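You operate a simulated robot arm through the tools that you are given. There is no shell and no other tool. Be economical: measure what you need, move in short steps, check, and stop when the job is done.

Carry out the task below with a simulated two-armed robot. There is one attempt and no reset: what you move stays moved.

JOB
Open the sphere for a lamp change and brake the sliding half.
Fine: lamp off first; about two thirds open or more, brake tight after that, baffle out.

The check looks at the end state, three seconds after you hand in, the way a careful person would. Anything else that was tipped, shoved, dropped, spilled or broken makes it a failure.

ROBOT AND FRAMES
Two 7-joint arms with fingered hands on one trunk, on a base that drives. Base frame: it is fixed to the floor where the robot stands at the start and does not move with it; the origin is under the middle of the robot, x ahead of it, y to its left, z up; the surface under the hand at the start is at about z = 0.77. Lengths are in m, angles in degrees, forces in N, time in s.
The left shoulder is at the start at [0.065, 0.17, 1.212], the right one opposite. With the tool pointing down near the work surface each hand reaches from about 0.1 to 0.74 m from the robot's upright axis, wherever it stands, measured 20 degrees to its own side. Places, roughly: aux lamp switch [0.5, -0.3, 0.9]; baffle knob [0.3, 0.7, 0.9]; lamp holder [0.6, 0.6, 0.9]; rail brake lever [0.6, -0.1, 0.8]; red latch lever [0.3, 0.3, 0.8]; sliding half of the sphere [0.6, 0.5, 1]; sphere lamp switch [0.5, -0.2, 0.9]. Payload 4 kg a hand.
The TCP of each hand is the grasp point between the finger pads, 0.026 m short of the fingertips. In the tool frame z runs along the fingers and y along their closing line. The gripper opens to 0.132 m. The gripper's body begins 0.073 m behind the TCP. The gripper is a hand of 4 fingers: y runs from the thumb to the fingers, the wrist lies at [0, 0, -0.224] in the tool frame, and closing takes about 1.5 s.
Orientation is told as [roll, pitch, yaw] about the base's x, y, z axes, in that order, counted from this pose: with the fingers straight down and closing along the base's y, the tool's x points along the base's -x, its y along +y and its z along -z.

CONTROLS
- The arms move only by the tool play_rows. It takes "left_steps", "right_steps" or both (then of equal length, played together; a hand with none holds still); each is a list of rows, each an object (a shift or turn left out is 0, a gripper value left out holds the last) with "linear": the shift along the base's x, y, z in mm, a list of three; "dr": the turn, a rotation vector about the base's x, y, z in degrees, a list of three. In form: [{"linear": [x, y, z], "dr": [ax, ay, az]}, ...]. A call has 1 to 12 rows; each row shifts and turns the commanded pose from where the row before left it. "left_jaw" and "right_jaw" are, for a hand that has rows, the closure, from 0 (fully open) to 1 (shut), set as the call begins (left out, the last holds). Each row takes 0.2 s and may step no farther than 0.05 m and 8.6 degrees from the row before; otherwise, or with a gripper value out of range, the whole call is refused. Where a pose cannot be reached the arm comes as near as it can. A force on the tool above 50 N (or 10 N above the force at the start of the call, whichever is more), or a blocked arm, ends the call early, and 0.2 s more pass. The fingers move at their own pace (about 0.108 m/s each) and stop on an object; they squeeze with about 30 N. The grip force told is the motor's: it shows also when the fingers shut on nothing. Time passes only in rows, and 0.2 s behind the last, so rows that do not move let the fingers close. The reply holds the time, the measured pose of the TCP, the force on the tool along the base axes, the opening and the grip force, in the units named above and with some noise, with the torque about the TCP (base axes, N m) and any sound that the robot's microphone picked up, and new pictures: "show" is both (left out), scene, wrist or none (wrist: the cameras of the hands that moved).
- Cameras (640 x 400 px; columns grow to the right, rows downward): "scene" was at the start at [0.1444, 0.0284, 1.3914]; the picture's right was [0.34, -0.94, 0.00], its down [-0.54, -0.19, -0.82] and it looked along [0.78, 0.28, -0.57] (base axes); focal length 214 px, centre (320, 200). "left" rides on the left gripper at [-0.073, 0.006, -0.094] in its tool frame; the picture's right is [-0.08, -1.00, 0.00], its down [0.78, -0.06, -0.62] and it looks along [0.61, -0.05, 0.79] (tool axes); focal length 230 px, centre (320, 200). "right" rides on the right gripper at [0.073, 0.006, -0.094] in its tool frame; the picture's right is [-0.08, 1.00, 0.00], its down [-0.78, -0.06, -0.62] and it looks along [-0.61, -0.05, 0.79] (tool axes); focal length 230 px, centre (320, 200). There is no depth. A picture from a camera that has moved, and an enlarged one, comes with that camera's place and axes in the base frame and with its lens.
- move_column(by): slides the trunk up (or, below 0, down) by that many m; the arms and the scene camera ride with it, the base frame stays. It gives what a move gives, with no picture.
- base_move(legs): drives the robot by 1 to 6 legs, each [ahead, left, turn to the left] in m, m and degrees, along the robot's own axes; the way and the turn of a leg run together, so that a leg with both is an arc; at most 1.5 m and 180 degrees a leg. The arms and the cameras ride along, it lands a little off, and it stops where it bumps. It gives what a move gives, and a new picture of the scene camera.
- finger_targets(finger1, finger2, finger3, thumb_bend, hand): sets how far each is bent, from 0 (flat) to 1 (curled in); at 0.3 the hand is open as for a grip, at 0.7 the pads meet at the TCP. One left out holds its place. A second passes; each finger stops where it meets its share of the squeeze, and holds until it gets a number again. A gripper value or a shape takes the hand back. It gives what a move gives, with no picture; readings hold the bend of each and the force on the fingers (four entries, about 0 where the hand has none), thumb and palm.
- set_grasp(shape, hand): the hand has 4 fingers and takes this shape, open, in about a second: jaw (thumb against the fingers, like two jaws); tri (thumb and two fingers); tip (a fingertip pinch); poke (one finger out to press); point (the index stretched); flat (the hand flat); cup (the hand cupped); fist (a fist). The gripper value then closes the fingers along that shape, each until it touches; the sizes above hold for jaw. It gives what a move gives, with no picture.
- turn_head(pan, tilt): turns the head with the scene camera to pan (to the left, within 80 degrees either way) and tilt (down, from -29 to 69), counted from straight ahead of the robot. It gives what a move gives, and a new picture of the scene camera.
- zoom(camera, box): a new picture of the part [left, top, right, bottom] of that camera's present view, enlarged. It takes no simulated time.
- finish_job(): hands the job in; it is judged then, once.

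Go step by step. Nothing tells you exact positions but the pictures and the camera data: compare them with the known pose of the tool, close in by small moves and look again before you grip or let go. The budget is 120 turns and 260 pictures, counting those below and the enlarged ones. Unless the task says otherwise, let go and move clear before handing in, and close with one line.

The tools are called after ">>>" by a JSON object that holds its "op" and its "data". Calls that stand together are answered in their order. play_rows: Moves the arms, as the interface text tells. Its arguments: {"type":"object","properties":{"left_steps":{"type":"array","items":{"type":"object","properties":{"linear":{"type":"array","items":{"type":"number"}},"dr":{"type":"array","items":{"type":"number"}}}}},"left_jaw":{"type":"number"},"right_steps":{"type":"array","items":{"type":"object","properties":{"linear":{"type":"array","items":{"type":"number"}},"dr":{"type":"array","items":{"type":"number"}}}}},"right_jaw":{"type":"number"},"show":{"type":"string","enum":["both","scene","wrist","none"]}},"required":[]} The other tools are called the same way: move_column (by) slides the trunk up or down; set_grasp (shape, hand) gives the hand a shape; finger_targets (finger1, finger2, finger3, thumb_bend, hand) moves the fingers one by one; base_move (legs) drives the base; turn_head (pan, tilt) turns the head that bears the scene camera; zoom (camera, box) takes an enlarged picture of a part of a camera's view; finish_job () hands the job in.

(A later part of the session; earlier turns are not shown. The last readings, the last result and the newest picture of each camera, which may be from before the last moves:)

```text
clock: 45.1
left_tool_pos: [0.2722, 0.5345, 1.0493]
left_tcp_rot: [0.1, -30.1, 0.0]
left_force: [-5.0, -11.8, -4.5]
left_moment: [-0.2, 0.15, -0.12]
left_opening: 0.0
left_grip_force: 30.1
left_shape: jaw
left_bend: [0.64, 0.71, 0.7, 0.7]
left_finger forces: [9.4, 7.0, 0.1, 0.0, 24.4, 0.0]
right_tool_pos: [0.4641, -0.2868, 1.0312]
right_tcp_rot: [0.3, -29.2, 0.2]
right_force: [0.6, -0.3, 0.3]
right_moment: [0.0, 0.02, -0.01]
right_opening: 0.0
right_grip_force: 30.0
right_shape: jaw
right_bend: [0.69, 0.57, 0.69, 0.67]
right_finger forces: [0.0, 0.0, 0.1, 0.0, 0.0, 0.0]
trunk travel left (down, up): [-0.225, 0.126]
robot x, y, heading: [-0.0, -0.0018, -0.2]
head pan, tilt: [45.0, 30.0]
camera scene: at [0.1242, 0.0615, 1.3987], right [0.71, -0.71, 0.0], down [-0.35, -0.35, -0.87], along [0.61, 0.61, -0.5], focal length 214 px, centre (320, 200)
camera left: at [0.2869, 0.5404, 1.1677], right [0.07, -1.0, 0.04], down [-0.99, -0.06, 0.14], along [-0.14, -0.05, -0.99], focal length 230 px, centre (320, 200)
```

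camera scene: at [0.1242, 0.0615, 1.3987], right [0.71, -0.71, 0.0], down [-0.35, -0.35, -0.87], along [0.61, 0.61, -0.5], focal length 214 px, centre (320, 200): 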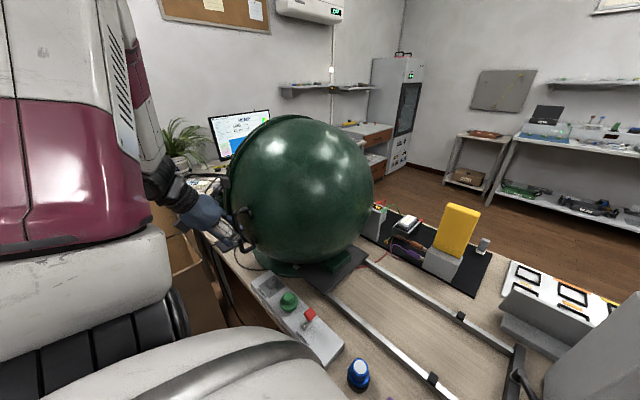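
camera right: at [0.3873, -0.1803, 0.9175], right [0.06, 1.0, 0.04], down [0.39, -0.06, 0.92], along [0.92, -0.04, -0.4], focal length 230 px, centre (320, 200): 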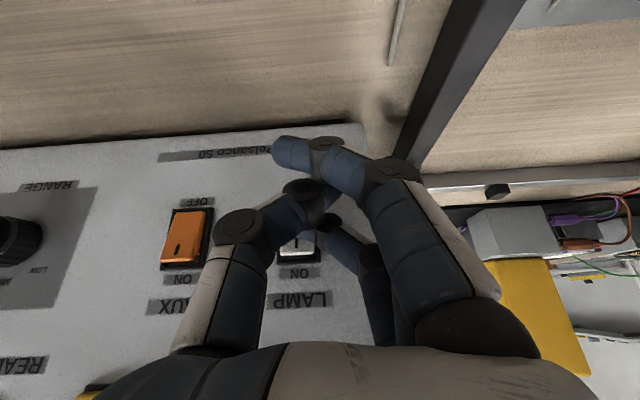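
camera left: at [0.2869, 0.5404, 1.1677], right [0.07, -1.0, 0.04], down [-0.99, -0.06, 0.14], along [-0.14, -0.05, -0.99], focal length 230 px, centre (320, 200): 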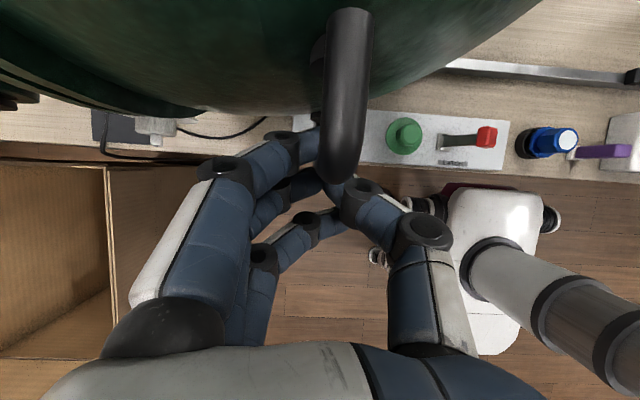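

Fingers hook the bar from the +y side and the half already moved slightly. Drag it toward -y in steps.

>>> {"op": "play_rows", "data": {"left_steps": [{"linear": [0, -12, 0]}, {"linear": [0, -14, 0]}, {"linear": [0, -14, 0]}, {"linear": [0, -14, 0]}, {"linear": [0, -14, 0]}]}}

```text
clock: 46.3
left_tool_pos: [0.2718, 0.4838, 1.0509]
left_tcp_rot: [-0.2, -29.8, 0.2]
left_force: [-22.2, 0.6, -14.6]
left_moment: [-0.04, 0.59, 0.16]
left_opening: 0.0
left_grip_force: 29.7
left_shape: jaw
left_bend: [0.62, 0.71, 0.7, 0.72]
left_finger forces: [9.7, 12.6, 0.1, 0.1, 27.6, 0.0]
left hand out of reach, approached as far as the arm can: row 5
right_tool_pos: [0.4635, -0.2841, 1.0335]
right_tcp_rot: [0.2, -29.2, 0.3]
right_force: [-0.4, 0.2, 0.8]
right_moment: [0.02, 0.01, -0.03]
right_opening: 0.0
right_grip_force: 29.7
right_shape: jaw
right_bend: [0.69, 0.57, 0.69, 0.67]
right_finger forces: [0.0, 0.0, 0.0, 0.0, 0.0, 0.0]
trunk travel left (down, up): [-0.225, 0.126]
robot x, y, heading: [0.0019, -0.0032, -0.1]
head pan, tilt: [45.0, 30.0]
camera scene: at [0.122, 0.0639, 1.3987], right [0.71, -0.71, 0.0], down [-0.35, -0.35, -0.87], along [0.61, 0.61, -0.5], focal length 214 px, centre (320, 200)
camera left: at [0.2873, 0.4906, 1.1685], right [0.07, -1.0, 0.04], down [-0.99, -0.06, 0.15], along [-0.14, -0.05, -0.99], focal length 230 px, centre (320, 200)
```

scene: 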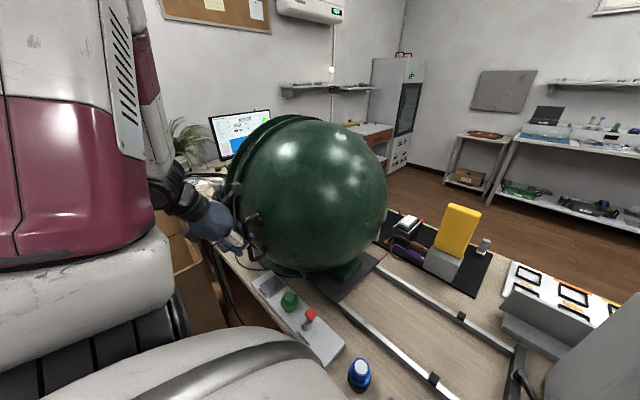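
left: 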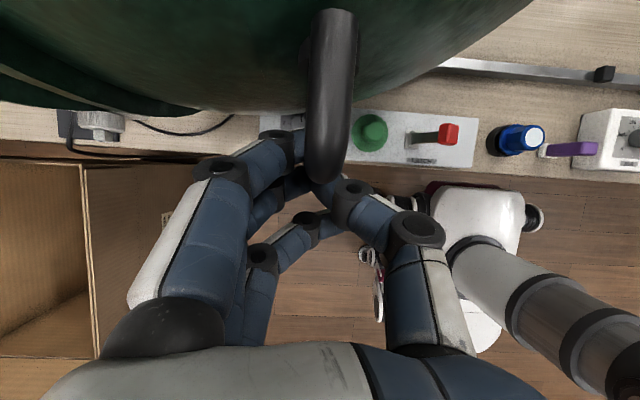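

The half slides well, but the arm hits its inner reach limit. I'll release, lift clear, then drive the base back to gain room.

>>> {"op": "play_rows", "data": {"left_steps": [{"linear": [0, 4, 0]}, {"linear": [0, 4, 0]}, {"linear": [0, 0, 0]}, {"linear": [0, 0, 0]}, {"linear": [-8, 0, 25]}, {"linear": [-8, 0, 25]}, {"linear": [-8, 5, 30]}, {"linear": [-8, 5, 30]}], "left_jaw": 0.2}}

```text
clock: 48.1
left_tool_pos: [0.2417, 0.4988, 1.1641]
left_tcp_rot: [0.0, -30.0, 0.0]
left_force: [0.3, -0.4, -1.1]
left_moment: [0.0, -0.02, 0.01]
left_opening: 0.1055
left_grip_force: 0.1
left_shape: jaw
left_bend: [0.59, 0.59, 0.59, 0.55]
left_finger forces: [0.0, 0.0, 0.0, 0.0, 0.0, 0.1]
right_tool_pos: [0.4636, -0.2845, 1.0324]
right_tcp_rot: [0.2, -29.0, 0.1]
right_force: [0.5, -0.3, 0.0]
right_moment: [0.01, -0.02, -0.02]
right_opening: 0.0
right_grip_force: 30.4
right_shape: jaw
right_bend: [0.69, 0.57, 0.69, 0.67]
right_finger forces: [0.0, 0.0, 0.0, 0.0, 0.0, 0.0]
trunk travel left (down, up): [-0.225, 0.126]
robot x, y, heading: [-0.0012, 0.0003, -0.0]
head pan, tilt: [45.0, 30.0]
camera scene: at [0.1245, 0.0624, 1.3987], right [0.71, -0.71, 0.0], down [-0.35, -0.35, -0.87], along [0.61, 0.61, -0.5], focal length 214 px, centre (320, 200)
camera left: at [0.2577, 0.5054, 1.2814], right [0.07, -1.0, 0.04], down [-0.99, -0.06, 0.14], along [-0.14, -0.05, -0.99], focal length 230 px, centre (320, 200)
```

scene: 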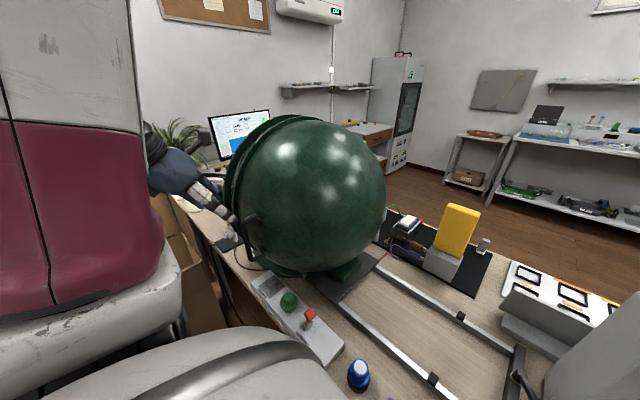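
left: 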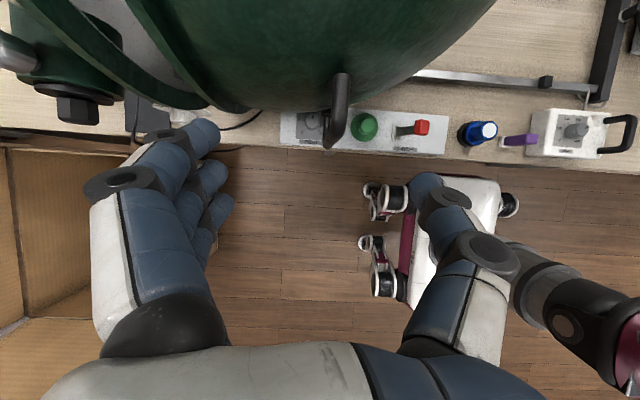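

The split is open by ~5 cm. While the hand is here, I'll zoom on the baffle block.

>>> {"op": "zoom", "data": {"camera": "left", "box": [0, 0, 200, 150]}}

>>> {"op": "zoom", "data": {"camera": "scene", "box": [190, 120, 290, 200]}}

```text
2.67 times, centred on (100, 75) of left
camera zoom: at [0.2577, 0.5054, 1.2814], right [0.07, -1.0, 0.04], down [-0.99, -0.06, 0.14], along [-0.14, -0.05, -0.99], focal length 614 px, centre (907, 533)
```

zoom: 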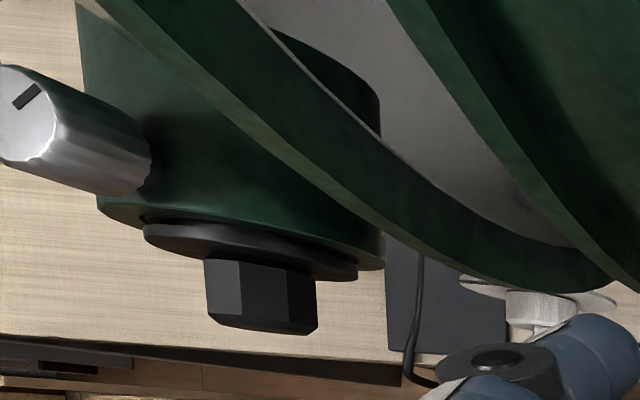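

```text
5.00 times, centred on (240, 160) of scene
camera zoom: at [0.1245, 0.0624, 1.3987], right [0.71, -0.71, 0.0], down [-0.35, -0.35, -0.87], along [0.61, 0.61, -0.5], focal length 1072 px, centre (720, 400)
```

zoom: 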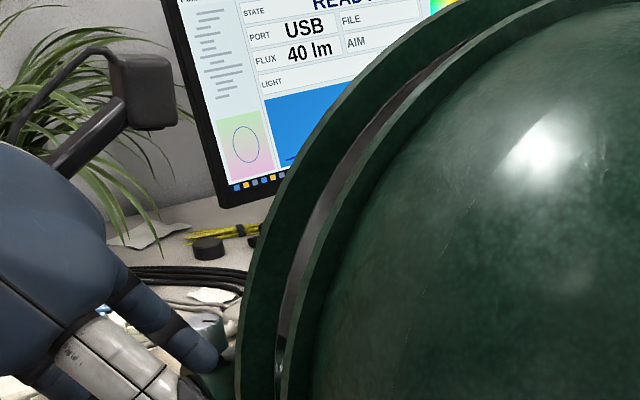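

A third feature, a pale winged knob low near (0.32,0.69,0.93), matches the stated baffle knob place. I'll shift the hand to see it clearly.

>>> {"op": "play_rows", "data": {"left_steps": [{"linear": [0, 25, 0]}, {"linear": [0, 30, 0]}, {"linear": [0, 30, 0]}, {"linear": [-10, 25, 0]}], "show": "none"}}

>>> {"op": "zoom", "data": {"camera": "left", "box": [160, 20, 360, 150]}}

>>> {"op": "zoom", "data": {"camera": "left", "box": [0, 0, 640, 400]}}

```text
clock: 49.1
left_tool_pos: [0.2307, 0.6116, 1.1646]
left_tcp_rot: [-0.1, -30.0, 0.0]
left_force: [0.9, 0.1, -0.7]
left_moment: [0.01, -0.05, 0.03]
left_opening: 0.1053
left_grip_force: 0.1
left_shape: jaw
left_bend: [0.59, 0.59, 0.59, 0.55]
left_finger forces: [0.0, 0.0, 0.1, 0.1, 0.0, 0.0]
right_tool_pos: [0.4641, -0.285, 1.0317]
right_tcp_rot: [0.2, -29.1, 0.1]
right_force: [-0.1, 0.8, -0.7]
right_moment: [-0.03, 0.0, 0.01]
right_opening: 0.0001
right_grip_force: 30.6
right_shape: jaw
right_bend: [0.69, 0.57, 0.69, 0.67]
right_finger forces: [0.0, 0.0, 0.0, 0.0, 0.0, 0.0]
trunk travel left (down, up): [-0.225, 0.126]
robot x, y, heading: [-0.0017, -0.0025, 0.0]
head pan, tilt: [45.0, 30.0]
```

```text
3.08 times, centred on (260, 85) of left
camera zoom: at [0.2469, 0.6171, 1.2827], right [0.07, -1.0, 0.04], down [-0.99, -0.06, 0.14], along [-0.14, -0.05, -0.99], focal length 708 px, centre (505, 554)
```

zoom: 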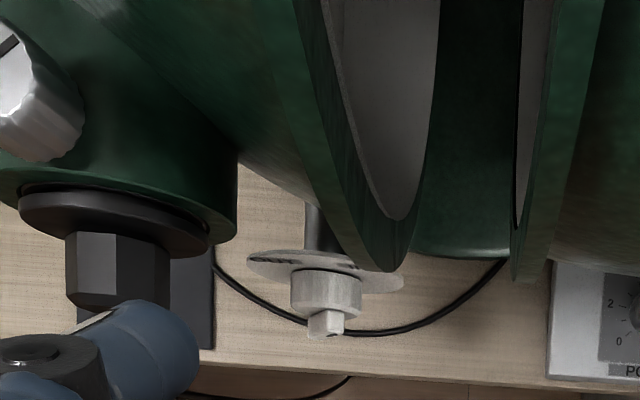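

```text
1.00 times, centred on (320, 200) of left (not enlarged: the box is as wide or as high as the picture)
camera zoom: at [0.2469, 0.6171, 1.2827], right [0.07, -1.0, 0.04], down [-0.99, -0.06, 0.14], along [-0.14, -0.05, -0.99], focal length 230 px, centre (320, 200)
```

zoom: 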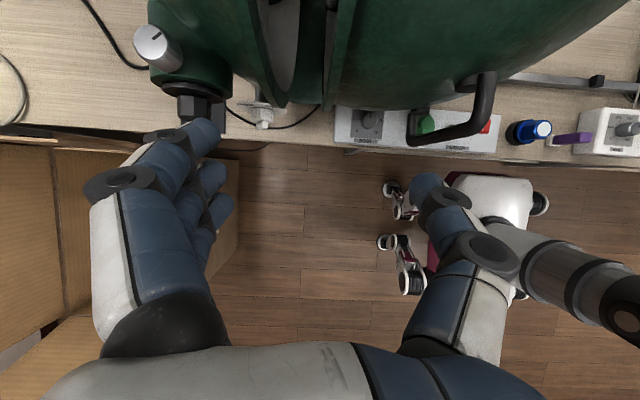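

The baffle knob is a rotary knob on a front-facing dial plate. Look at it from the head.

>>> {"op": "zoom", "data": {"camera": "scene", "box": [170, 190, 290, 265]}}

```text
5.33 times, centred on (230, 228) of scene
camera zoom: at [0.1242, 0.0635, 1.3987], right [0.71, -0.71, 0.0], down [-0.35, -0.35, -0.87], along [0.61, 0.61, -0.5], focal length 1144 px, centre (800, 53)
```

zoom: 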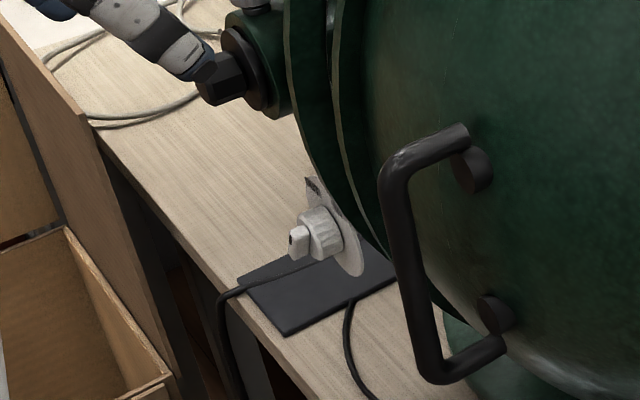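

I'll drive the base back 0.15 m first, giving both arms room for the slide.

>>> {"op": "base_move", "data": {"legs": [[-0.15, 0, 0]]}}

```text
clock: 50.5
left_tool_pos: [0.0834, 0.6094, 1.1656]
left_tcp_rot: [0.1, -30.0, -0.4]
left_force: [-0.4, 0.9, 0.4]
left_moment: [0.01, -0.05, 0.0]
left_opening: 0.1053
left_grip_force: 0.1
left_shape: jaw
left_bend: [0.59, 0.59, 0.59, 0.55]
left_finger forces: [0.0, 0.1, 0.1, 0.1, 0.0, 0.0]
right_tool_pos: [0.3126, -0.2871, 1.0323]
right_tcp_rot: [0.1, -29.1, 0.0]
right_force: [0.5, 0.0, 0.4]
right_moment: [-0.01, 0.0, -0.04]
right_opening: 0.0002
right_grip_force: 30.2
right_shape: jaw
right_bend: [0.69, 0.57, 0.69, 0.67]
right_finger forces: [0.0, 0.1, 0.0, 0.0, 0.0, 0.1]
trunk travel left (down, up): [-0.225, 0.126]
robot x, y, heading: [-0.1497, -0.0013, -0.1]
head pan, tilt: [45.0, 30.0]
camera scene: at [-0.0255, 0.0626, 1.3988], right [0.7, -0.71, 0.0], down [-0.35, -0.35, -0.87], along [0.62, 0.61, -0.5], focal length 214 px, centre (320, 200)
```

scene: 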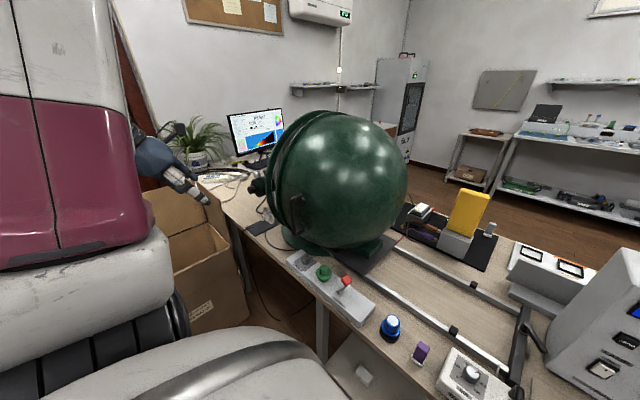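

Now bring the left hand back over the bar.

>>> {"op": "play_rows", "data": {"left_steps": [{"linear": [20, -30, 0]}, {"linear": [30, -30, 0]}, {"linear": [30, -30, 0]}, {"linear": [35, -30, 0]}, {"linear": [35, -10, 0]}, {"linear": [15, 0, -10]}]}}

```text
clock: 51.9
left_tool_pos: [0.2502, 0.4774, 1.1533]
left_tcp_rot: [-0.1, -29.9, -0.2]
left_force: [0.0, -0.5, 0.0]
left_moment: [-0.05, -0.04, 0.0]
left_opening: 0.1055
left_grip_force: 0.0
left_shape: jaw
left_bend: [0.59, 0.59, 0.59, 0.55]
left_finger forces: [0.0, 0.0, 0.0, 0.1, 0.0, 0.0]
right_tool_pos: [0.3135, -0.2872, 1.0327]
right_tcp_rot: [0.1, -29.1, -0.1]
right_force: [-0.1, -0.6, 0.4]
right_moment: [0.0, -0.02, -0.03]
right_opening: 0.0
right_grip_force: 29.9
right_shape: jaw
right_bend: [0.69, 0.57, 0.69, 0.67]
right_finger forces: [0.0, 0.0, 0.1, 0.0, 0.0, 0.1]
trunk travel left (down, up): [-0.225, 0.126]
robot x, y, heading: [-0.1445, 0.003, -0.2]
head pan, tilt: [45.0, 30.0]
camera scene: at [-0.0243, 0.063, 1.3986], right [0.7, -0.71, 0.0], down [-0.36, -0.35, -0.87], along [0.61, 0.61, -0.5], focal length 214 px, centre (320, 200)
camera left: at [0.2649, 0.4843, 1.271], right [0.06, -1.0, 0.04], down [-0.99, -0.06, 0.14], along [-0.14, -0.05, -0.99], focal length 230 px, centre (320, 200)
```

scene: 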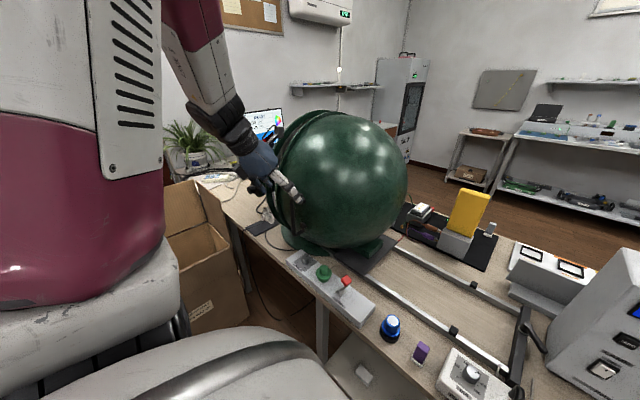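
left: 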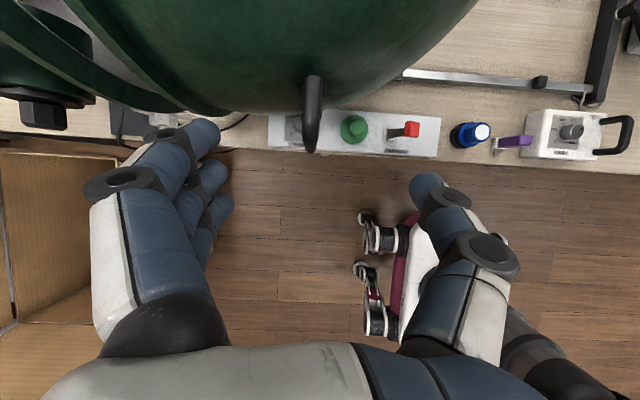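

Centred. Lower, close and drag.

>>> {"op": "play_rows", "data": {"left_steps": [{"linear": [5, 0, -22]}, {"linear": [5, 0, -22]}, {"linear": [5, 0, -22]}, {"linear": [5, 0, -22]}, {"linear": [4, 0, -18]}], "show": "wrist"}}

>>> {"op": "play_rows", "data": {"left_steps": [{"linear": [0, 0, 0]}, {"linear": [0, 0, 0]}, {"linear": [0, 0, 0]}, {"linear": [0, 0, 0]}, {"linear": [0, 0, 0]}, {"linear": [0, 0, 0]}], "left_jaw": 1, "show": "wrist"}}

```text
clock: 53.1
left_tool_pos: [0.2747, 0.4807, 1.0473]
left_tcp_rot: [0.0, -30.1, -0.3]
left_force: [-0.2, 0.8, -0.1]
left_moment: [-0.04, -0.02, 0.02]
left_opening: 0.1055
left_grip_force: 0.1
left_shape: jaw
left_bend: [0.59, 0.59, 0.59, 0.55]
left_finger forces: [0.0, 0.1, 0.0, 0.0, 0.1, 0.0]
right_tool_pos: [0.3138, -0.2866, 1.0315]
right_tcp_rot: [0.2, -29.1, -0.1]
right_force: [-0.2, 0.5, -0.1]
right_moment: [-0.04, 0.01, -0.01]
right_opening: 0.0002
right_grip_force: 30.1
right_shape: jaw
right_bend: [0.69, 0.57, 0.69, 0.67]
right_finger forces: [0.0, 0.0, 0.0, 0.0, 0.0, 0.2]
trunk travel left (down, up): [-0.225, 0.126]
robot x, y, heading: [-0.1485, 0.0033, -0.3]
head pan, tilt: [45.0, 30.0]
camera left: at [0.2905, 0.4867, 1.1657], right [0.06, -1.0, 0.04], down [-0.99, -0.06, 0.14], along [-0.14, -0.05, -0.99], focal length 230 px, centre (320, 200)
```

left: 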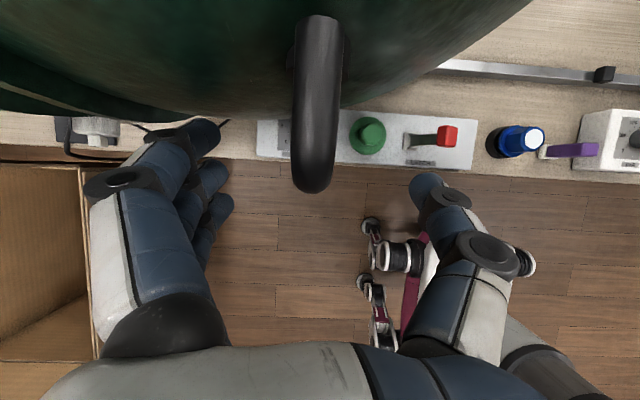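

```text
clock: 54.5
left_tool_pos: [0.2738, 0.4798, 1.0479]
left_tcp_rot: [0.1, -30.1, -0.3]
left_force: [-0.6, -4.1, -4.2]
left_moment: [-0.18, 0.2, 0.04]
left_opening: 0.0
left_grip_force: 30.4
left_shape: jaw
left_bend: [0.67, 0.72, 0.7, 0.69]
left_finger forces: [9.9, 10.5, 0.0, 0.0, 23.1, 0.0]
right_tool_pos: [0.3142, -0.287, 1.0317]
right_tcp_rot: [0.2, -29.1, -0.1]
right_force: [-0.8, -1.1, -0.4]
right_moment: [0.01, 0.0, 0.0]
right_opening: 0.0
right_grip_force: 30.2
right_shape: jaw
right_bend: [0.69, 0.57, 0.69, 0.67]
right_finger forces: [0.1, 0.0, 0.1, 0.0, 0.0, 0.0]
trunk travel left (down, up): [-0.225, 0.126]
robot x, y, heading: [-0.1506, 0.0037, -0.4]
head pan, tilt: [45.0, 30.0]
camera left: at [0.2903, 0.4858, 1.166], right [0.06, -1.0, 0.04], down [-0.99, -0.06, 0.14], along [-0.14, -0.05, -0.99], focal length 230 px, centre (320, 200)
```

left: 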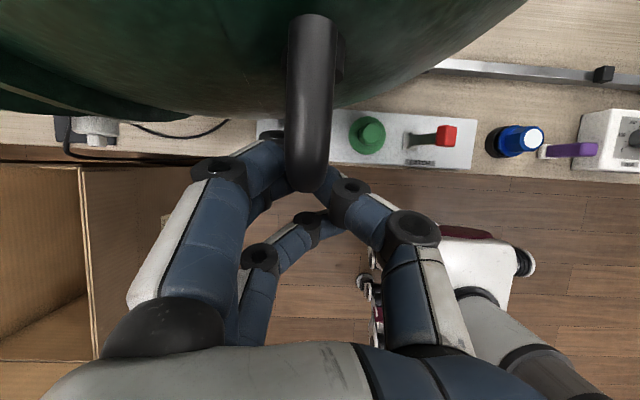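

>>> {"op": "play_rows", "data": {"left_steps": [{"linear": [0, -14, 0]}, {"linear": [0, -16, 0]}, {"linear": [0, -16, 0]}, {"linear": [0, -16, 0]}, {"linear": [0, -16, 0]}, {"linear": [0, -16, 0]}], "show": "both"}}

```text
clock: 55.9
left_tool_pos: [0.2743, 0.386, 1.0485]
left_tcp_rot: [0.0, -29.9, -0.4]
left_force: [-1.8, 1.0, -6.9]
left_moment: [-0.11, 0.23, 0.13]
left_opening: 0.0
left_grip_force: 30.4
left_shape: jaw
left_bend: [0.66, 0.72, 0.7, 0.69]
left_finger forces: [12.0, 12.5, 0.0, 0.0, 20.8, 0.0]
right_tool_pos: [0.3135, -0.2877, 1.0306]
right_tcp_rot: [0.2, -29.0, -0.1]
right_force: [0.4, 0.1, 0.3]
right_moment: [0.02, -0.01, -0.01]
right_opening: 0.0
right_grip_force: 30.1
right_shape: jaw
right_bend: [0.69, 0.57, 0.69, 0.67]
right_finger forces: [0.0, 0.0, 0.1, 0.1, 0.0, 0.1]
trunk travel left (down, up): [-0.225, 0.126]
robot x, y, heading: [-0.1508, -0.0012, -0.2]
head pan, tilt: [45.0, 30.0]
camera scene: at [-0.0238, 0.0626, 1.3986], right [0.7, -0.71, 0.0], down [-0.36, -0.35, -0.87], along [0.61, 0.61, -0.5], focal length 214 px, centre (320, 200)
camera left: at [0.2901, 0.3915, 1.1663], right [0.06, -1.0, 0.04], down [-0.99, -0.06, 0.14], along [-0.14, -0.05, -0.99], focal length 230 px, centre (320, 200)
```

scene: 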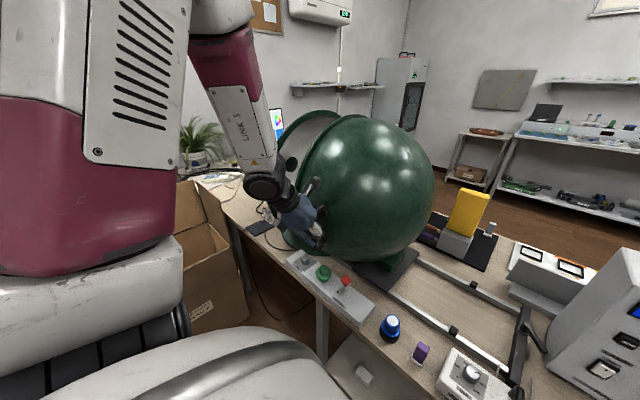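
left: 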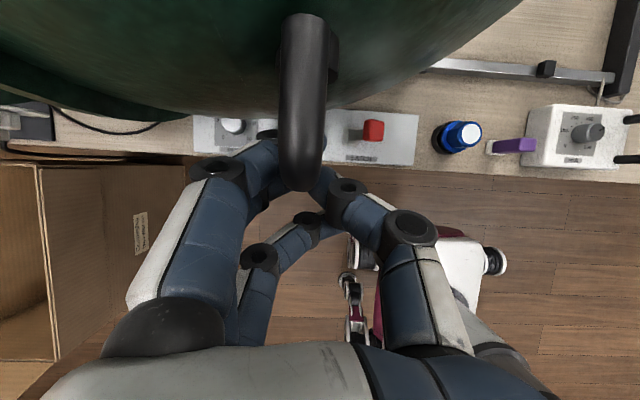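

Sliding smoothly, about 15 cm open. Continue.

>>> {"op": "play_rows", "data": {"left_steps": [{"linear": [0, -16, 0]}, {"linear": [0, -16, 0]}, {"linear": [0, -16, 0]}, {"linear": [0, -16, 0]}, {"linear": [0, -16, 0]}], "show": "both"}}

```text
clock: 57.1
left_tool_pos: [0.2757, 0.3088, 1.0495]
left_tcp_rot: [0.0, -29.6, 0.0]
left_force: [-30.9, 4.2, -10.5]
left_moment: [-0.14, 0.63, 0.45]
left_opening: 0.0
left_grip_force: 30.0
left_shape: jaw
left_bend: [0.67, 0.72, 0.7, 0.69]
left_finger forces: [8.5, 20.6, 0.0, 0.0, 29.3, 0.0]
left hand out of reach, approached as far as the arm can: row 4, 5
right_tool_pos: [0.3129, -0.2868, 1.0331]
right_tcp_rot: [0.2, -29.2, -0.2]
right_force: [0.0, -0.7, 0.6]
right_moment: [0.03, -0.01, -0.01]
right_opening: 0.0
right_grip_force: 29.4
right_shape: jaw
right_bend: [0.69, 0.57, 0.69, 0.67]
right_finger forces: [0.1, 0.0, 0.1, 0.1, 0.0, 0.0]
trunk travel left (down, up): [-0.225, 0.126]
robot x, y, heading: [-0.1474, 0.0002, -0.3]
head pan, tilt: [45.0, 30.0]
camera scene: at [-0.0281, 0.0632, 1.3989], right [0.7, -0.71, 0.0], down [-0.35, -0.35, -0.87], along [0.62, 0.61, -0.5], focal length 214 px, centre (320, 200)
camera left: at [0.2926, 0.3145, 1.1661], right [0.06, -1.0, 0.04], down [-0.99, -0.06, 0.15], along [-0.15, -0.05, -0.99], focal length 230 px, centre (320, 200)
```

scene: 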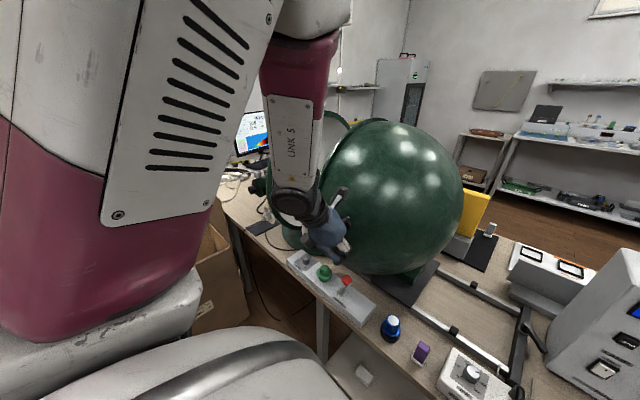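
left: 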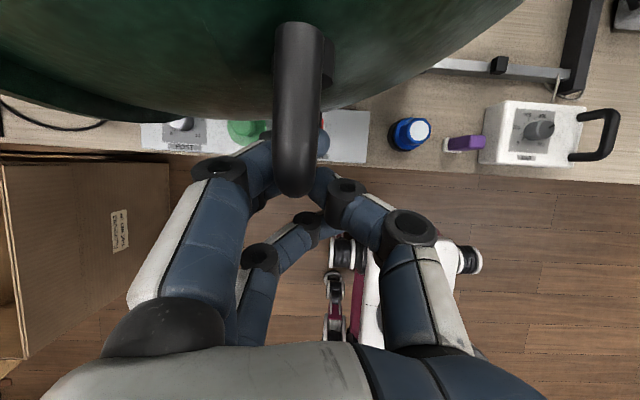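

About 0.225 m open (~70%), but the arm is at its limit again. While hooked, I'll drive the base sideways to the right 8 cm to open further.

>>> {"op": "base_move", "data": {"legs": [[0, -0.08, 0]]}}

```text
clock: 58.4
left_tool_pos: [0.2763, 0.2299, 1.048]
left_tcp_rot: [-0.1, -29.7, -0.1]
left_force: [-32.7, -1.4, -17.4]
left_moment: [-0.25, 0.73, 0.35]
left_opening: 0.0001
left_grip_force: 29.9
left_shape: jaw
left_bend: [0.67, 0.72, 0.7, 0.69]
left_finger forces: [9.2, 18.6, 0.1, 0.1, 33.0, 0.1]
right_tool_pos: [0.3106, -0.3645, 1.0333]
right_tcp_rot: [0.2, -29.2, -0.1]
right_force: [0.1, -0.2, 0.3]
right_moment: [0.0, -0.05, 0.0]
right_opening: 0.0
right_grip_force: 29.8
right_shape: jaw
right_bend: [0.69, 0.57, 0.69, 0.67]
right_finger forces: [0.0, 0.0, 0.1, 0.0, 0.0, 0.1]
trunk travel left (down, up): [-0.225, 0.126]
robot x, y, heading: [-0.1512, -0.0752, -0.4]
head pan, tilt: [45.0, 30.0]
camera scene: at [-0.0279, -0.0147, 1.3989], right [0.7, -0.71, 0.0], down [-0.35, -0.35, -0.87], along [0.62, 0.61, -0.5], focal length 214 px, centre (320, 200)
```

scene: 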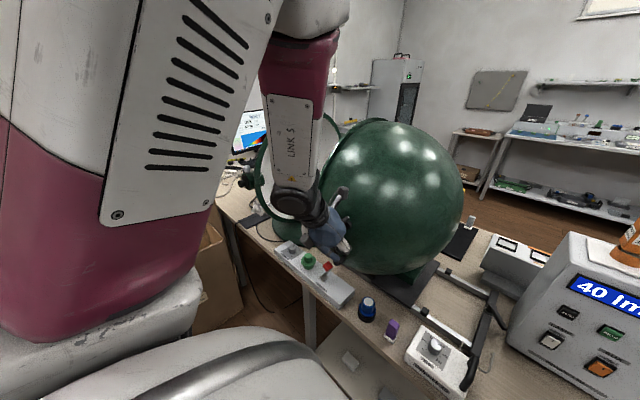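

Now ~0.30 m open, near the rail stops. I open the left hand and lift it off by raising the trunk.

>>> {"op": "play_rows", "data": {"left_steps": [{"linear": [0, 3, 0]}, {"linear": [0, 0, 0]}, {"linear": [0, 0, 0]}, {"linear": [0, 0, 0]}, {"linear": [0, 0, 0]}], "left_jaw": 0.2, "show": "wrist"}}

>>> {"op": "move_column", "data": {"by": 0.12}}

>>> {"op": "play_rows", "data": {"left_steps": [{"linear": [-10, 20, 0]}, {"linear": [-20, 30, 0]}, {"linear": [-20, 30, 0]}], "show": "both"}}

```text
clock: 59.6
left_tool_pos: [0.2783, 0.232, 1.0471]
left_tcp_rot: [-0.2, -29.4, -0.2]
left_force: [0.3, -0.1, 0.5]
left_moment: [-0.02, 0.05, -0.01]
left_opening: 0.1052
left_grip_force: 0.1
left_shape: jaw
left_bend: [0.59, 0.59, 0.59, 0.55]
left_finger forces: [0.1, 0.0, 0.0, 0.1, 0.0, 0.0]
right_tool_pos: [0.3135, -0.3652, 1.0332]
right_tcp_rot: [0.2, -29.1, -0.1]
right_force: [0.1, -0.6, 0.1]
right_moment: [-0.02, 0.0, 0.02]
right_opening: 0.0
right_grip_force: 29.7
right_shape: jaw
right_bend: [0.69, 0.57, 0.69, 0.67]
right_finger forces: [0.1, 0.1, 0.0, 0.0, 0.1, 0.0]
trunk travel left (down, up): [-0.225, 0.126]
robot x, y, heading: [-0.15, -0.0768, -0.2]
head pan, tilt: [45.0, 30.0]
camera left: at [0.2963, 0.2393, 1.1653], right [0.06, -1.0, 0.04], down [-0.99, -0.06, 0.15], along [-0.15, -0.05, -0.99], focal length 230 px, centre (320, 200)
```

left: 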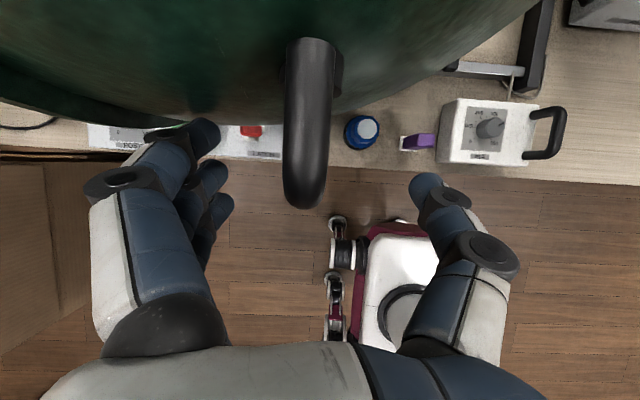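

```text
clock: 61.1
left_tool_pos: [0.2787, 0.233, 1.1667]
left_tcp_rot: [-0.1, -29.5, -0.1]
left_force: [-0.4, 0.0, 0.1]
left_moment: [0.02, 0.0, 0.01]
left_opening: 0.1052
left_grip_force: 0.1
left_shape: jaw
left_bend: [0.59, 0.59, 0.59, 0.55]
left_finger forces: [0.0, 0.0, 0.1, 0.1, 0.1, 0.0]
right_tool_pos: [0.3139, -0.3643, 1.1515]
right_tcp_rot: [0.3, -29.0, -0.2]
right_force: [0.0, 0.2, -0.9]
right_moment: [0.01, -0.02, 0.0]
right_opening: 0.0003
right_grip_force: 29.9
right_shape: jaw
right_bend: [0.69, 0.57, 0.69, 0.67]
right_finger forces: [0.0, 0.1, 0.1, 0.0, 0.0, 0.0]
trunk travel left (down, up): [-0.345, 0.006]
robot x, y, heading: [-0.1492, -0.0785, -0.3]
head pan, tilt: [45.0, 30.0]
```

```text
clock: 61.9
left_tool_pos: [0.2257, 0.3125, 1.1684]
left_tcp_rot: [-0.3, -29.4, -0.1]
left_force: [-0.2, 0.4, -0.4]
left_moment: [-0.01, -0.03, -0.02]
left_opening: 0.1054
left_grip_force: 0.0
left_shape: jaw
left_bend: [0.59, 0.59, 0.59, 0.55]
left_finger forces: [0.0, 0.0, 0.0, 0.1, 0.0, 0.0]
right_tool_pos: [0.3139, -0.3633, 1.1524]
right_tcp_rot: [0.1, -29.1, -0.1]
right_force: [-0.8, -0.6, 0.4]
right_moment: [-0.01, -0.01, 0.03]
right_opening: 0.0
right_grip_force: 30.1
right_shape: jaw
right_bend: [0.69, 0.57, 0.69, 0.67]
right_finger forces: [0.0, 0.1, 0.0, 0.1, 0.1, 0.1]
trunk travel left (down, up): [-0.345, 0.006]
robot x, y, heading: [-0.153, -0.0759, -0.5]
head pan, tilt: [45.0, 30.0]
camera scene: at [-0.0472, -0.0132, 1.5197], right [0.7, -0.71, 0.0], down [-0.35, -0.35, -0.87], along [0.62, 0.61, -0.5], focal length 214 px, centre (320, 200)
camera left: at [0.2436, 0.319, 1.2856], right [0.06, -1.0, 0.04], down [-0.99, -0.06, 0.15], along [-0.15, -0.05, -0.99], focal length 230 px, centre (320, 200)
```

scene: 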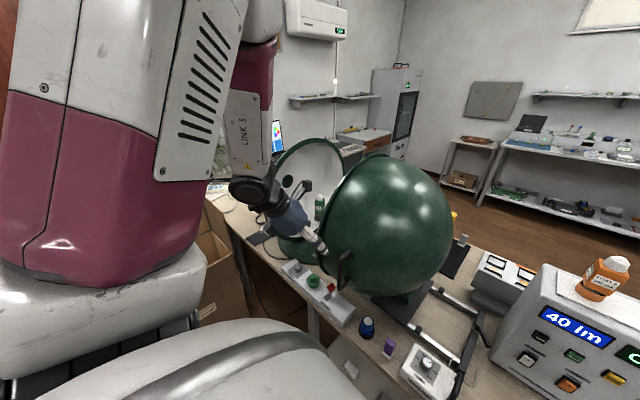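
left: 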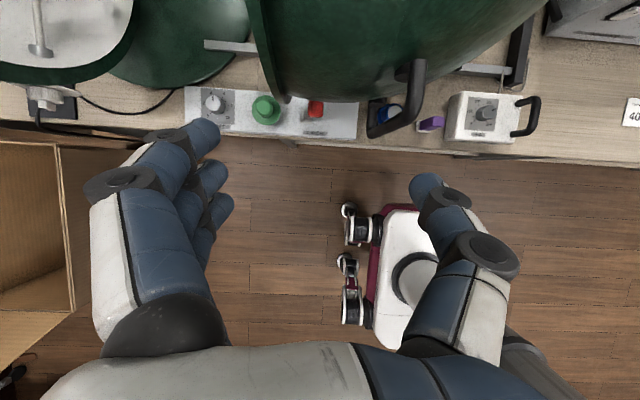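

The half is ~30 cm open. Now the brake lever: turn the head to it and zoom.

>>> {"op": "turn_head", "data": {"pan": 0, "tilt": 45}}

>>> {"op": "zoom", "data": {"camera": "scene", "box": [240, 130, 400, 230]}}

```text
clock: 63.0
left_tool_pos: [0.2269, 0.3115, 1.1687]
left_tcp_rot: [-0.2, -29.5, -0.1]
left_force: [-0.3, 0.7, 0.4]
left_moment: [-0.03, 0.0, 0.02]
left_opening: 0.1054
left_grip_force: 0.1
left_shape: jaw
left_bend: [0.59, 0.59, 0.59, 0.55]
left_finger forces: [0.0, 0.0, 0.0, 0.1, 0.0, 0.0]
right_tool_pos: [0.3136, -0.3654, 1.1532]
right_tcp_rot: [0.2, -29.1, -0.2]
right_force: [0.7, -0.9, 0.6]
right_moment: [-0.02, 0.02, -0.01]
right_opening: 0.0001
right_grip_force: 29.7
right_shape: jaw
right_bend: [0.69, 0.57, 0.69, 0.67]
right_finger forces: [0.0, 0.0, 0.1, 0.0, 0.0, 0.0]
trunk travel left (down, up): [-0.345, 0.006]
robot x, y, heading: [-0.1509, -0.079, -0.3]
head pan, tilt: [0.0, 45.0]
camera scene: at [-0.0291, -0.0789, 1.4971], right [0.0, -1.0, 0.0], down [-0.71, 0.0, -0.71], along [0.71, 0.0, -0.71], focal length 214 px, centre (320, 200)
```

scene: 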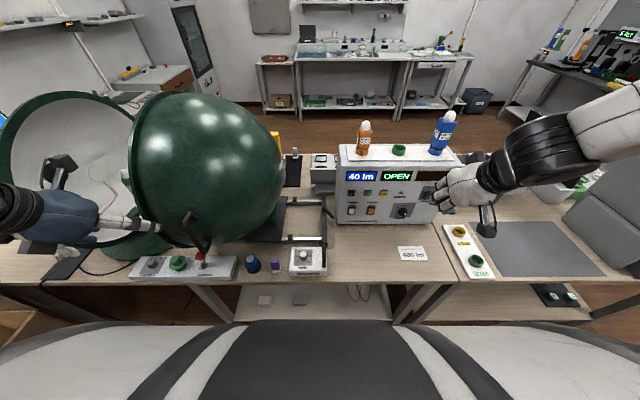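

```text
4.00 times, centred on (320, 180) of scene
camera zoom: at [-0.0291, -0.0789, 1.4971], right [0.0, -1.0, 0.0], down [-0.71, 0.0, -0.71], along [0.71, 0.0, -0.71], focal length 858 px, centre (320, 280)
```

zoom: 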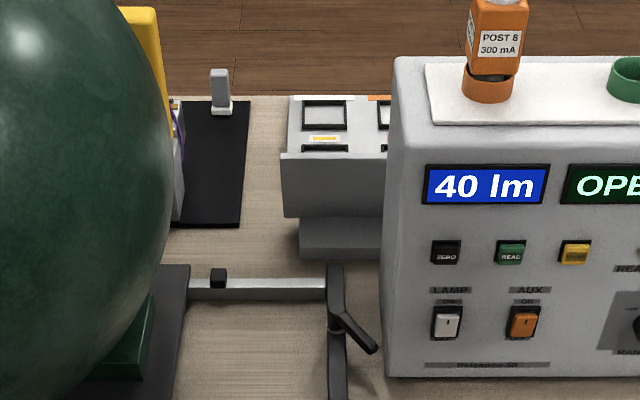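

The console shows OPEN, and the plate sits ~3 cm from its stop. Brake lever: pivot ≈(0.59,-0.094), tip ≈(0.54,-0.133,0.83), tighten clockwise (tip toward +y). Bring the right hand there, jaws open, tilted forward.

>>> {"op": "play_rows", "data": {"right_steps": [{"linear": [0, 30, -25], "dr": [0, -3, 0]}, {"linear": [0, 30, -25], "dr": [0, -3, 0]}, {"linear": [10, 30, -25], "dr": [0, -3, 0]}, {"linear": [15, 30, -25], "dr": [0, -3, 0]}, {"linear": [15, 30, -25], "dr": [0, -3, 0]}, {"linear": [20, 30, -25]}, {"linear": [20, 30, -25]}, {"linear": [20, 25, -25]}, {"linear": [20, 0, -25]}, {"linear": [10, 0, -25]}], "right_jaw": 0.4}}

```text
clock: 65.2
left_tool_pos: [0.2267, 0.312, 1.1678]
left_tcp_rot: [-0.2, -29.4, -0.1]
left_force: [0.2, 0.5, -0.6]
left_moment: [0.02, 0.02, 0.01]
left_opening: 0.1053
left_grip_force: 0.0
left_shape: jaw
left_bend: [0.59, 0.59, 0.59, 0.55]
left_finger forces: [0.0, 0.0, 0.1, 0.0, 0.0, 0.0]
right_tool_pos: [0.4442, -0.13, 0.9021]
right_tcp_rot: [0.3, -44.1, -0.3]
right_force: [0.0, 0.0, 1.0]
right_moment: [-0.01, 0.0, -0.02]
right_opening: 0.0791
right_grip_force: 0.0
right_shape: jaw
right_bend: [0.71, 0.71, 0.71, 0.71]
right_finger forces: [0.0, 0.0, 0.1, 0.0, 0.0, 0.0]
trunk travel left (down, up): [-0.345, 0.006]
robot x, y, heading: [-0.152, -0.0792, -0.2]
head pan, tilt: [0.0, 45.0]
camera scene: at [-0.0289, -0.0783, 1.497], right [0.0, -1.0, 0.0], down [-0.71, 0.0, -0.71], along [0.71, 0.0, -0.71], focal length 214 px, centre (320, 200)
camera right: at [0.3264, -0.1238, 0.9193], right [0.06, 1.0, 0.06], down [0.14, -0.06, 0.99], along [0.99, -0.05, -0.14], focal length 230 px, centre (320, 200)
```

scene: 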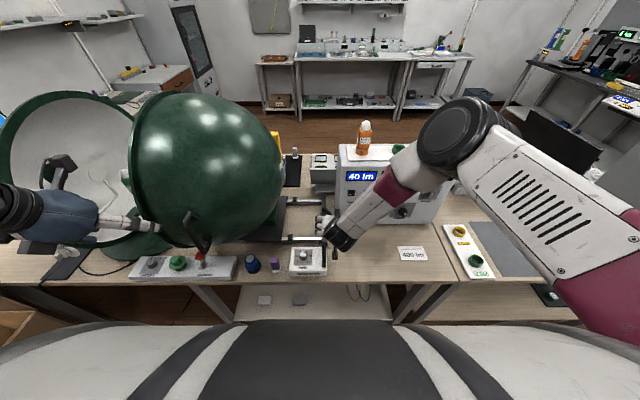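
right: 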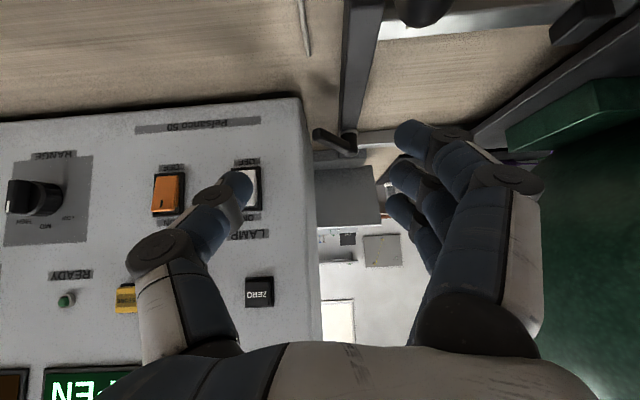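

Clear view of the lever. The console corner leaves little room for a grip, so I'll push the lever's tip from its -y side with the closed hand, less tilted.

>>> {"op": "play_rows", "data": {"right_steps": [{"linear": [0, -10, 5], "dr": [0, 5, 0]}, {"linear": [5, -15, 5], "dr": [0, 5, 0]}, {"linear": [5, -15, 5], "dr": [0, 5, 0]}, {"linear": [5, -5, 0], "dr": [0, 4, 0]}, {"linear": [0, 0, 0]}, {"linear": [0, 0, 0]}], "right_jaw": 1, "show": "wrist"}}

```text
clock: 66.6
left_tool_pos: [0.2278, 0.3119, 1.1677]
left_tcp_rot: [-0.2, -29.4, -0.1]
left_force: [-0.2, 0.1, 0.8]
left_moment: [0.02, -0.02, 0.01]
left_opening: 0.1054
left_grip_force: 0.1
left_shape: jaw
left_bend: [0.59, 0.59, 0.59, 0.55]
left_finger forces: [0.0, 0.0, 0.0, 0.1, 0.0, 0.0]
right_tool_pos: [0.4594, -0.1747, 0.917]
right_tcp_rot: [0.3, -25.1, -0.1]
right_force: [-0.1, 0.3, -0.6]
right_moment: [0.02, -0.06, 0.0]
right_opening: 0.0
right_grip_force: 30.0
right_shape: jaw
right_bend: [0.69, 0.57, 0.69, 0.67]
right_finger forces: [0.0, 0.1, 0.0, 0.0, 0.0, 0.0]
trunk travel left (down, up): [-0.345, 0.006]
robot x, y, heading: [-0.1505, -0.0728, -0.4]
head pan, tilt: [0.0, 45.0]
camera right: at [0.3527, -0.1689, 0.9717], right [0.07, 1.0, 0.04], down [0.45, -0.06, 0.89], along [0.89, -0.05, -0.45], focal length 230 px, centre (320, 200)
```

right: 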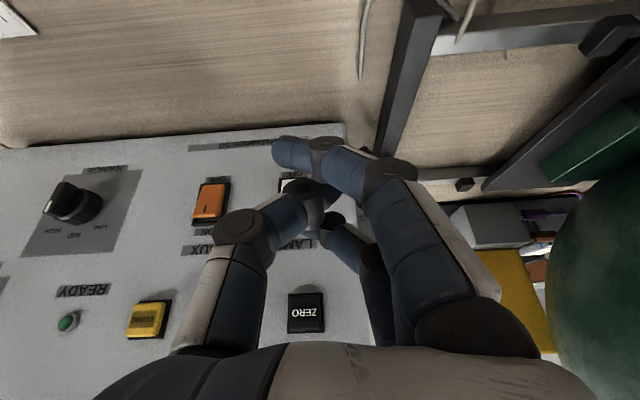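

Lower beside the console front and forward next to the lever tip.

>>> {"op": "play_rows", "data": {"right_steps": [{"linear": [5, -3, -25]}, {"linear": [5, -2, -25]}, {"linear": [10, 0, -25]}, {"linear": [12, 0, -4]}, {"linear": [8, 0, 0]}]}}

>>> {"op": "zoom", "data": {"camera": "scene", "box": [280, 180, 400, 260]}}

```text
clock: 67.8
left_tool_pos: [0.2278, 0.3103, 1.1689]
left_tcp_rot: [-0.1, -29.4, -0.1]
left_force: [0.5, 0.9, -0.7]
left_moment: [0.0, -0.02, -0.04]
left_opening: 0.1053
left_grip_force: 0.0
left_shape: jaw
left_bend: [0.59, 0.59, 0.59, 0.55]
left_finger forces: [0.1, 0.0, 0.0, 0.0, 0.1, 0.1]
right_tool_pos: [0.4994, -0.1802, 0.8394]
right_tcp_rot: [0.2, -25.0, -0.1]
right_force: [0.3, -0.3, 0.8]
right_moment: [0.0, 0.02, -0.02]
right_opening: 0.0001
right_grip_force: 30.7
right_shape: jaw
right_bend: [0.69, 0.57, 0.69, 0.67]
right_finger forces: [0.1, 0.0, 0.1, 0.0, 0.0, 0.1]
trunk travel left (down, up): [-0.345, 0.006]
robot x, y, heading: [-0.1468, -0.0755, -0.1]
head pan, tilt: [0.0, 45.0]
camera scene: at [-0.029, -0.0789, 1.497], right [0.0, -1.0, 0.0], down [-0.71, 0.0, -0.71], along [0.71, 0.0, -0.71], focal length 214 px, centre (320, 200)
camera right: at [0.393, -0.1738, 0.8933], right [0.07, 1.0, 0.04], down [0.45, -0.06, 0.89], along [0.89, -0.05, -0.45], focal length 230 px, centre (320, 200)
```

scene: 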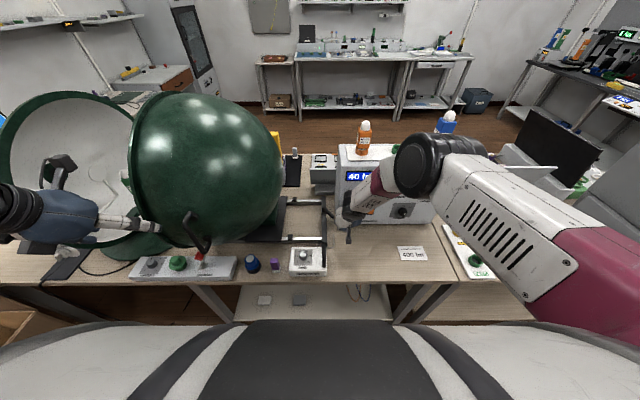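
right: 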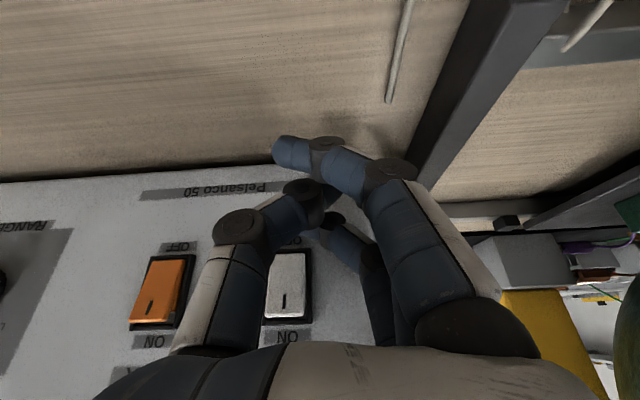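

```text
5.00 times, centred on (340, 220) of scene
camera zoom: at [-0.029, -0.0789, 1.497], right [0.0, -1.0, 0.0], down [-0.71, 0.0, -0.71], along [0.71, 0.0, -0.71], focal length 1072 px, centre (220, 100)
```

zoom: 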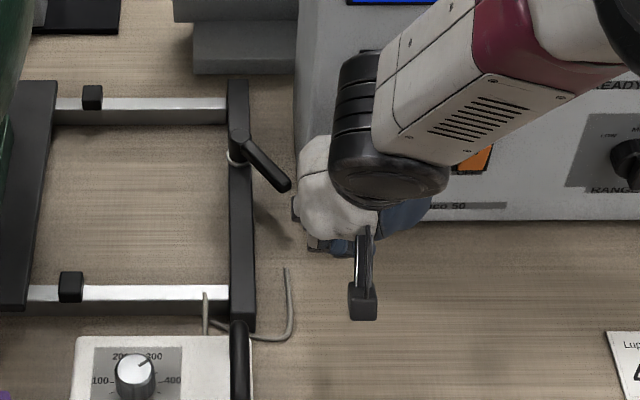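

The hand is just right of the lever tip. Push toward +y.

>>> {"op": "play_rows", "data": {"right_steps": [{"linear": [0, 8, 0]}, {"linear": [0, 8, 0]}, {"linear": [0, 8, 0]}, {"linear": [0, 8, 0]}], "show": "none"}}

>>> {"op": "zoom", "data": {"camera": "scene", "box": [280, 180, 400, 260]}}

```text
clock: 68.8
left_tool_pos: [0.2271, 0.3105, 1.1676]
left_tcp_rot: [-0.2, -29.4, -0.2]
left_force: [-0.6, -0.2, 0.4]
left_moment: [0.01, -0.02, -0.01]
left_opening: 0.1053
left_grip_force: 0.0
left_shape: jaw
left_bend: [0.59, 0.59, 0.59, 0.55]
left_finger forces: [0.1, 0.0, 0.0, 0.0, 0.0, 0.0]
right_tool_pos: [0.5017, -0.1477, 0.839]
right_tcp_rot: [0.2, -25.2, -0.1]
right_force: [-0.4, -0.3, 0.8]
right_moment: [-0.02, 0.05, -0.01]
right_opening: 0.0
right_grip_force: 29.9
right_shape: jaw
right_bend: [0.69, 0.57, 0.69, 0.67]
right_finger forces: [0.1, 0.0, 0.0, 0.0, 0.1, 0.0]
trunk travel left (down, up): [-0.345, 0.006]
robot x, y, heading: [-0.1513, -0.0786, -0.3]
head pan, tilt: [0.0, 45.0]
```

```text
5.00 times, centred on (340, 220) of scene
camera zoom: at [-0.0291, -0.0788, 1.497], right [0.0, -1.0, 0.0], down [-0.71, 0.0, -0.71], along [0.71, 0.0, -0.71], focal length 1072 px, centre (220, 100)
```

zoom: 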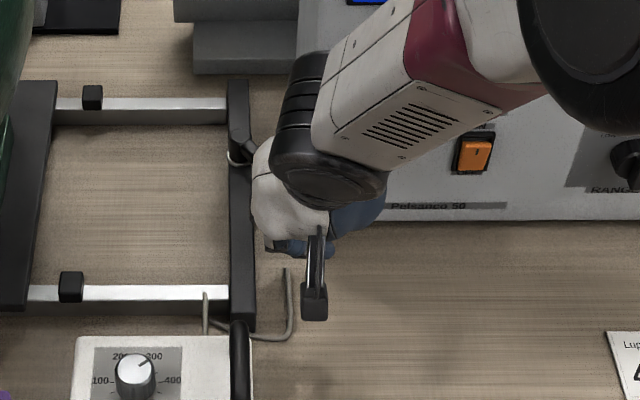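

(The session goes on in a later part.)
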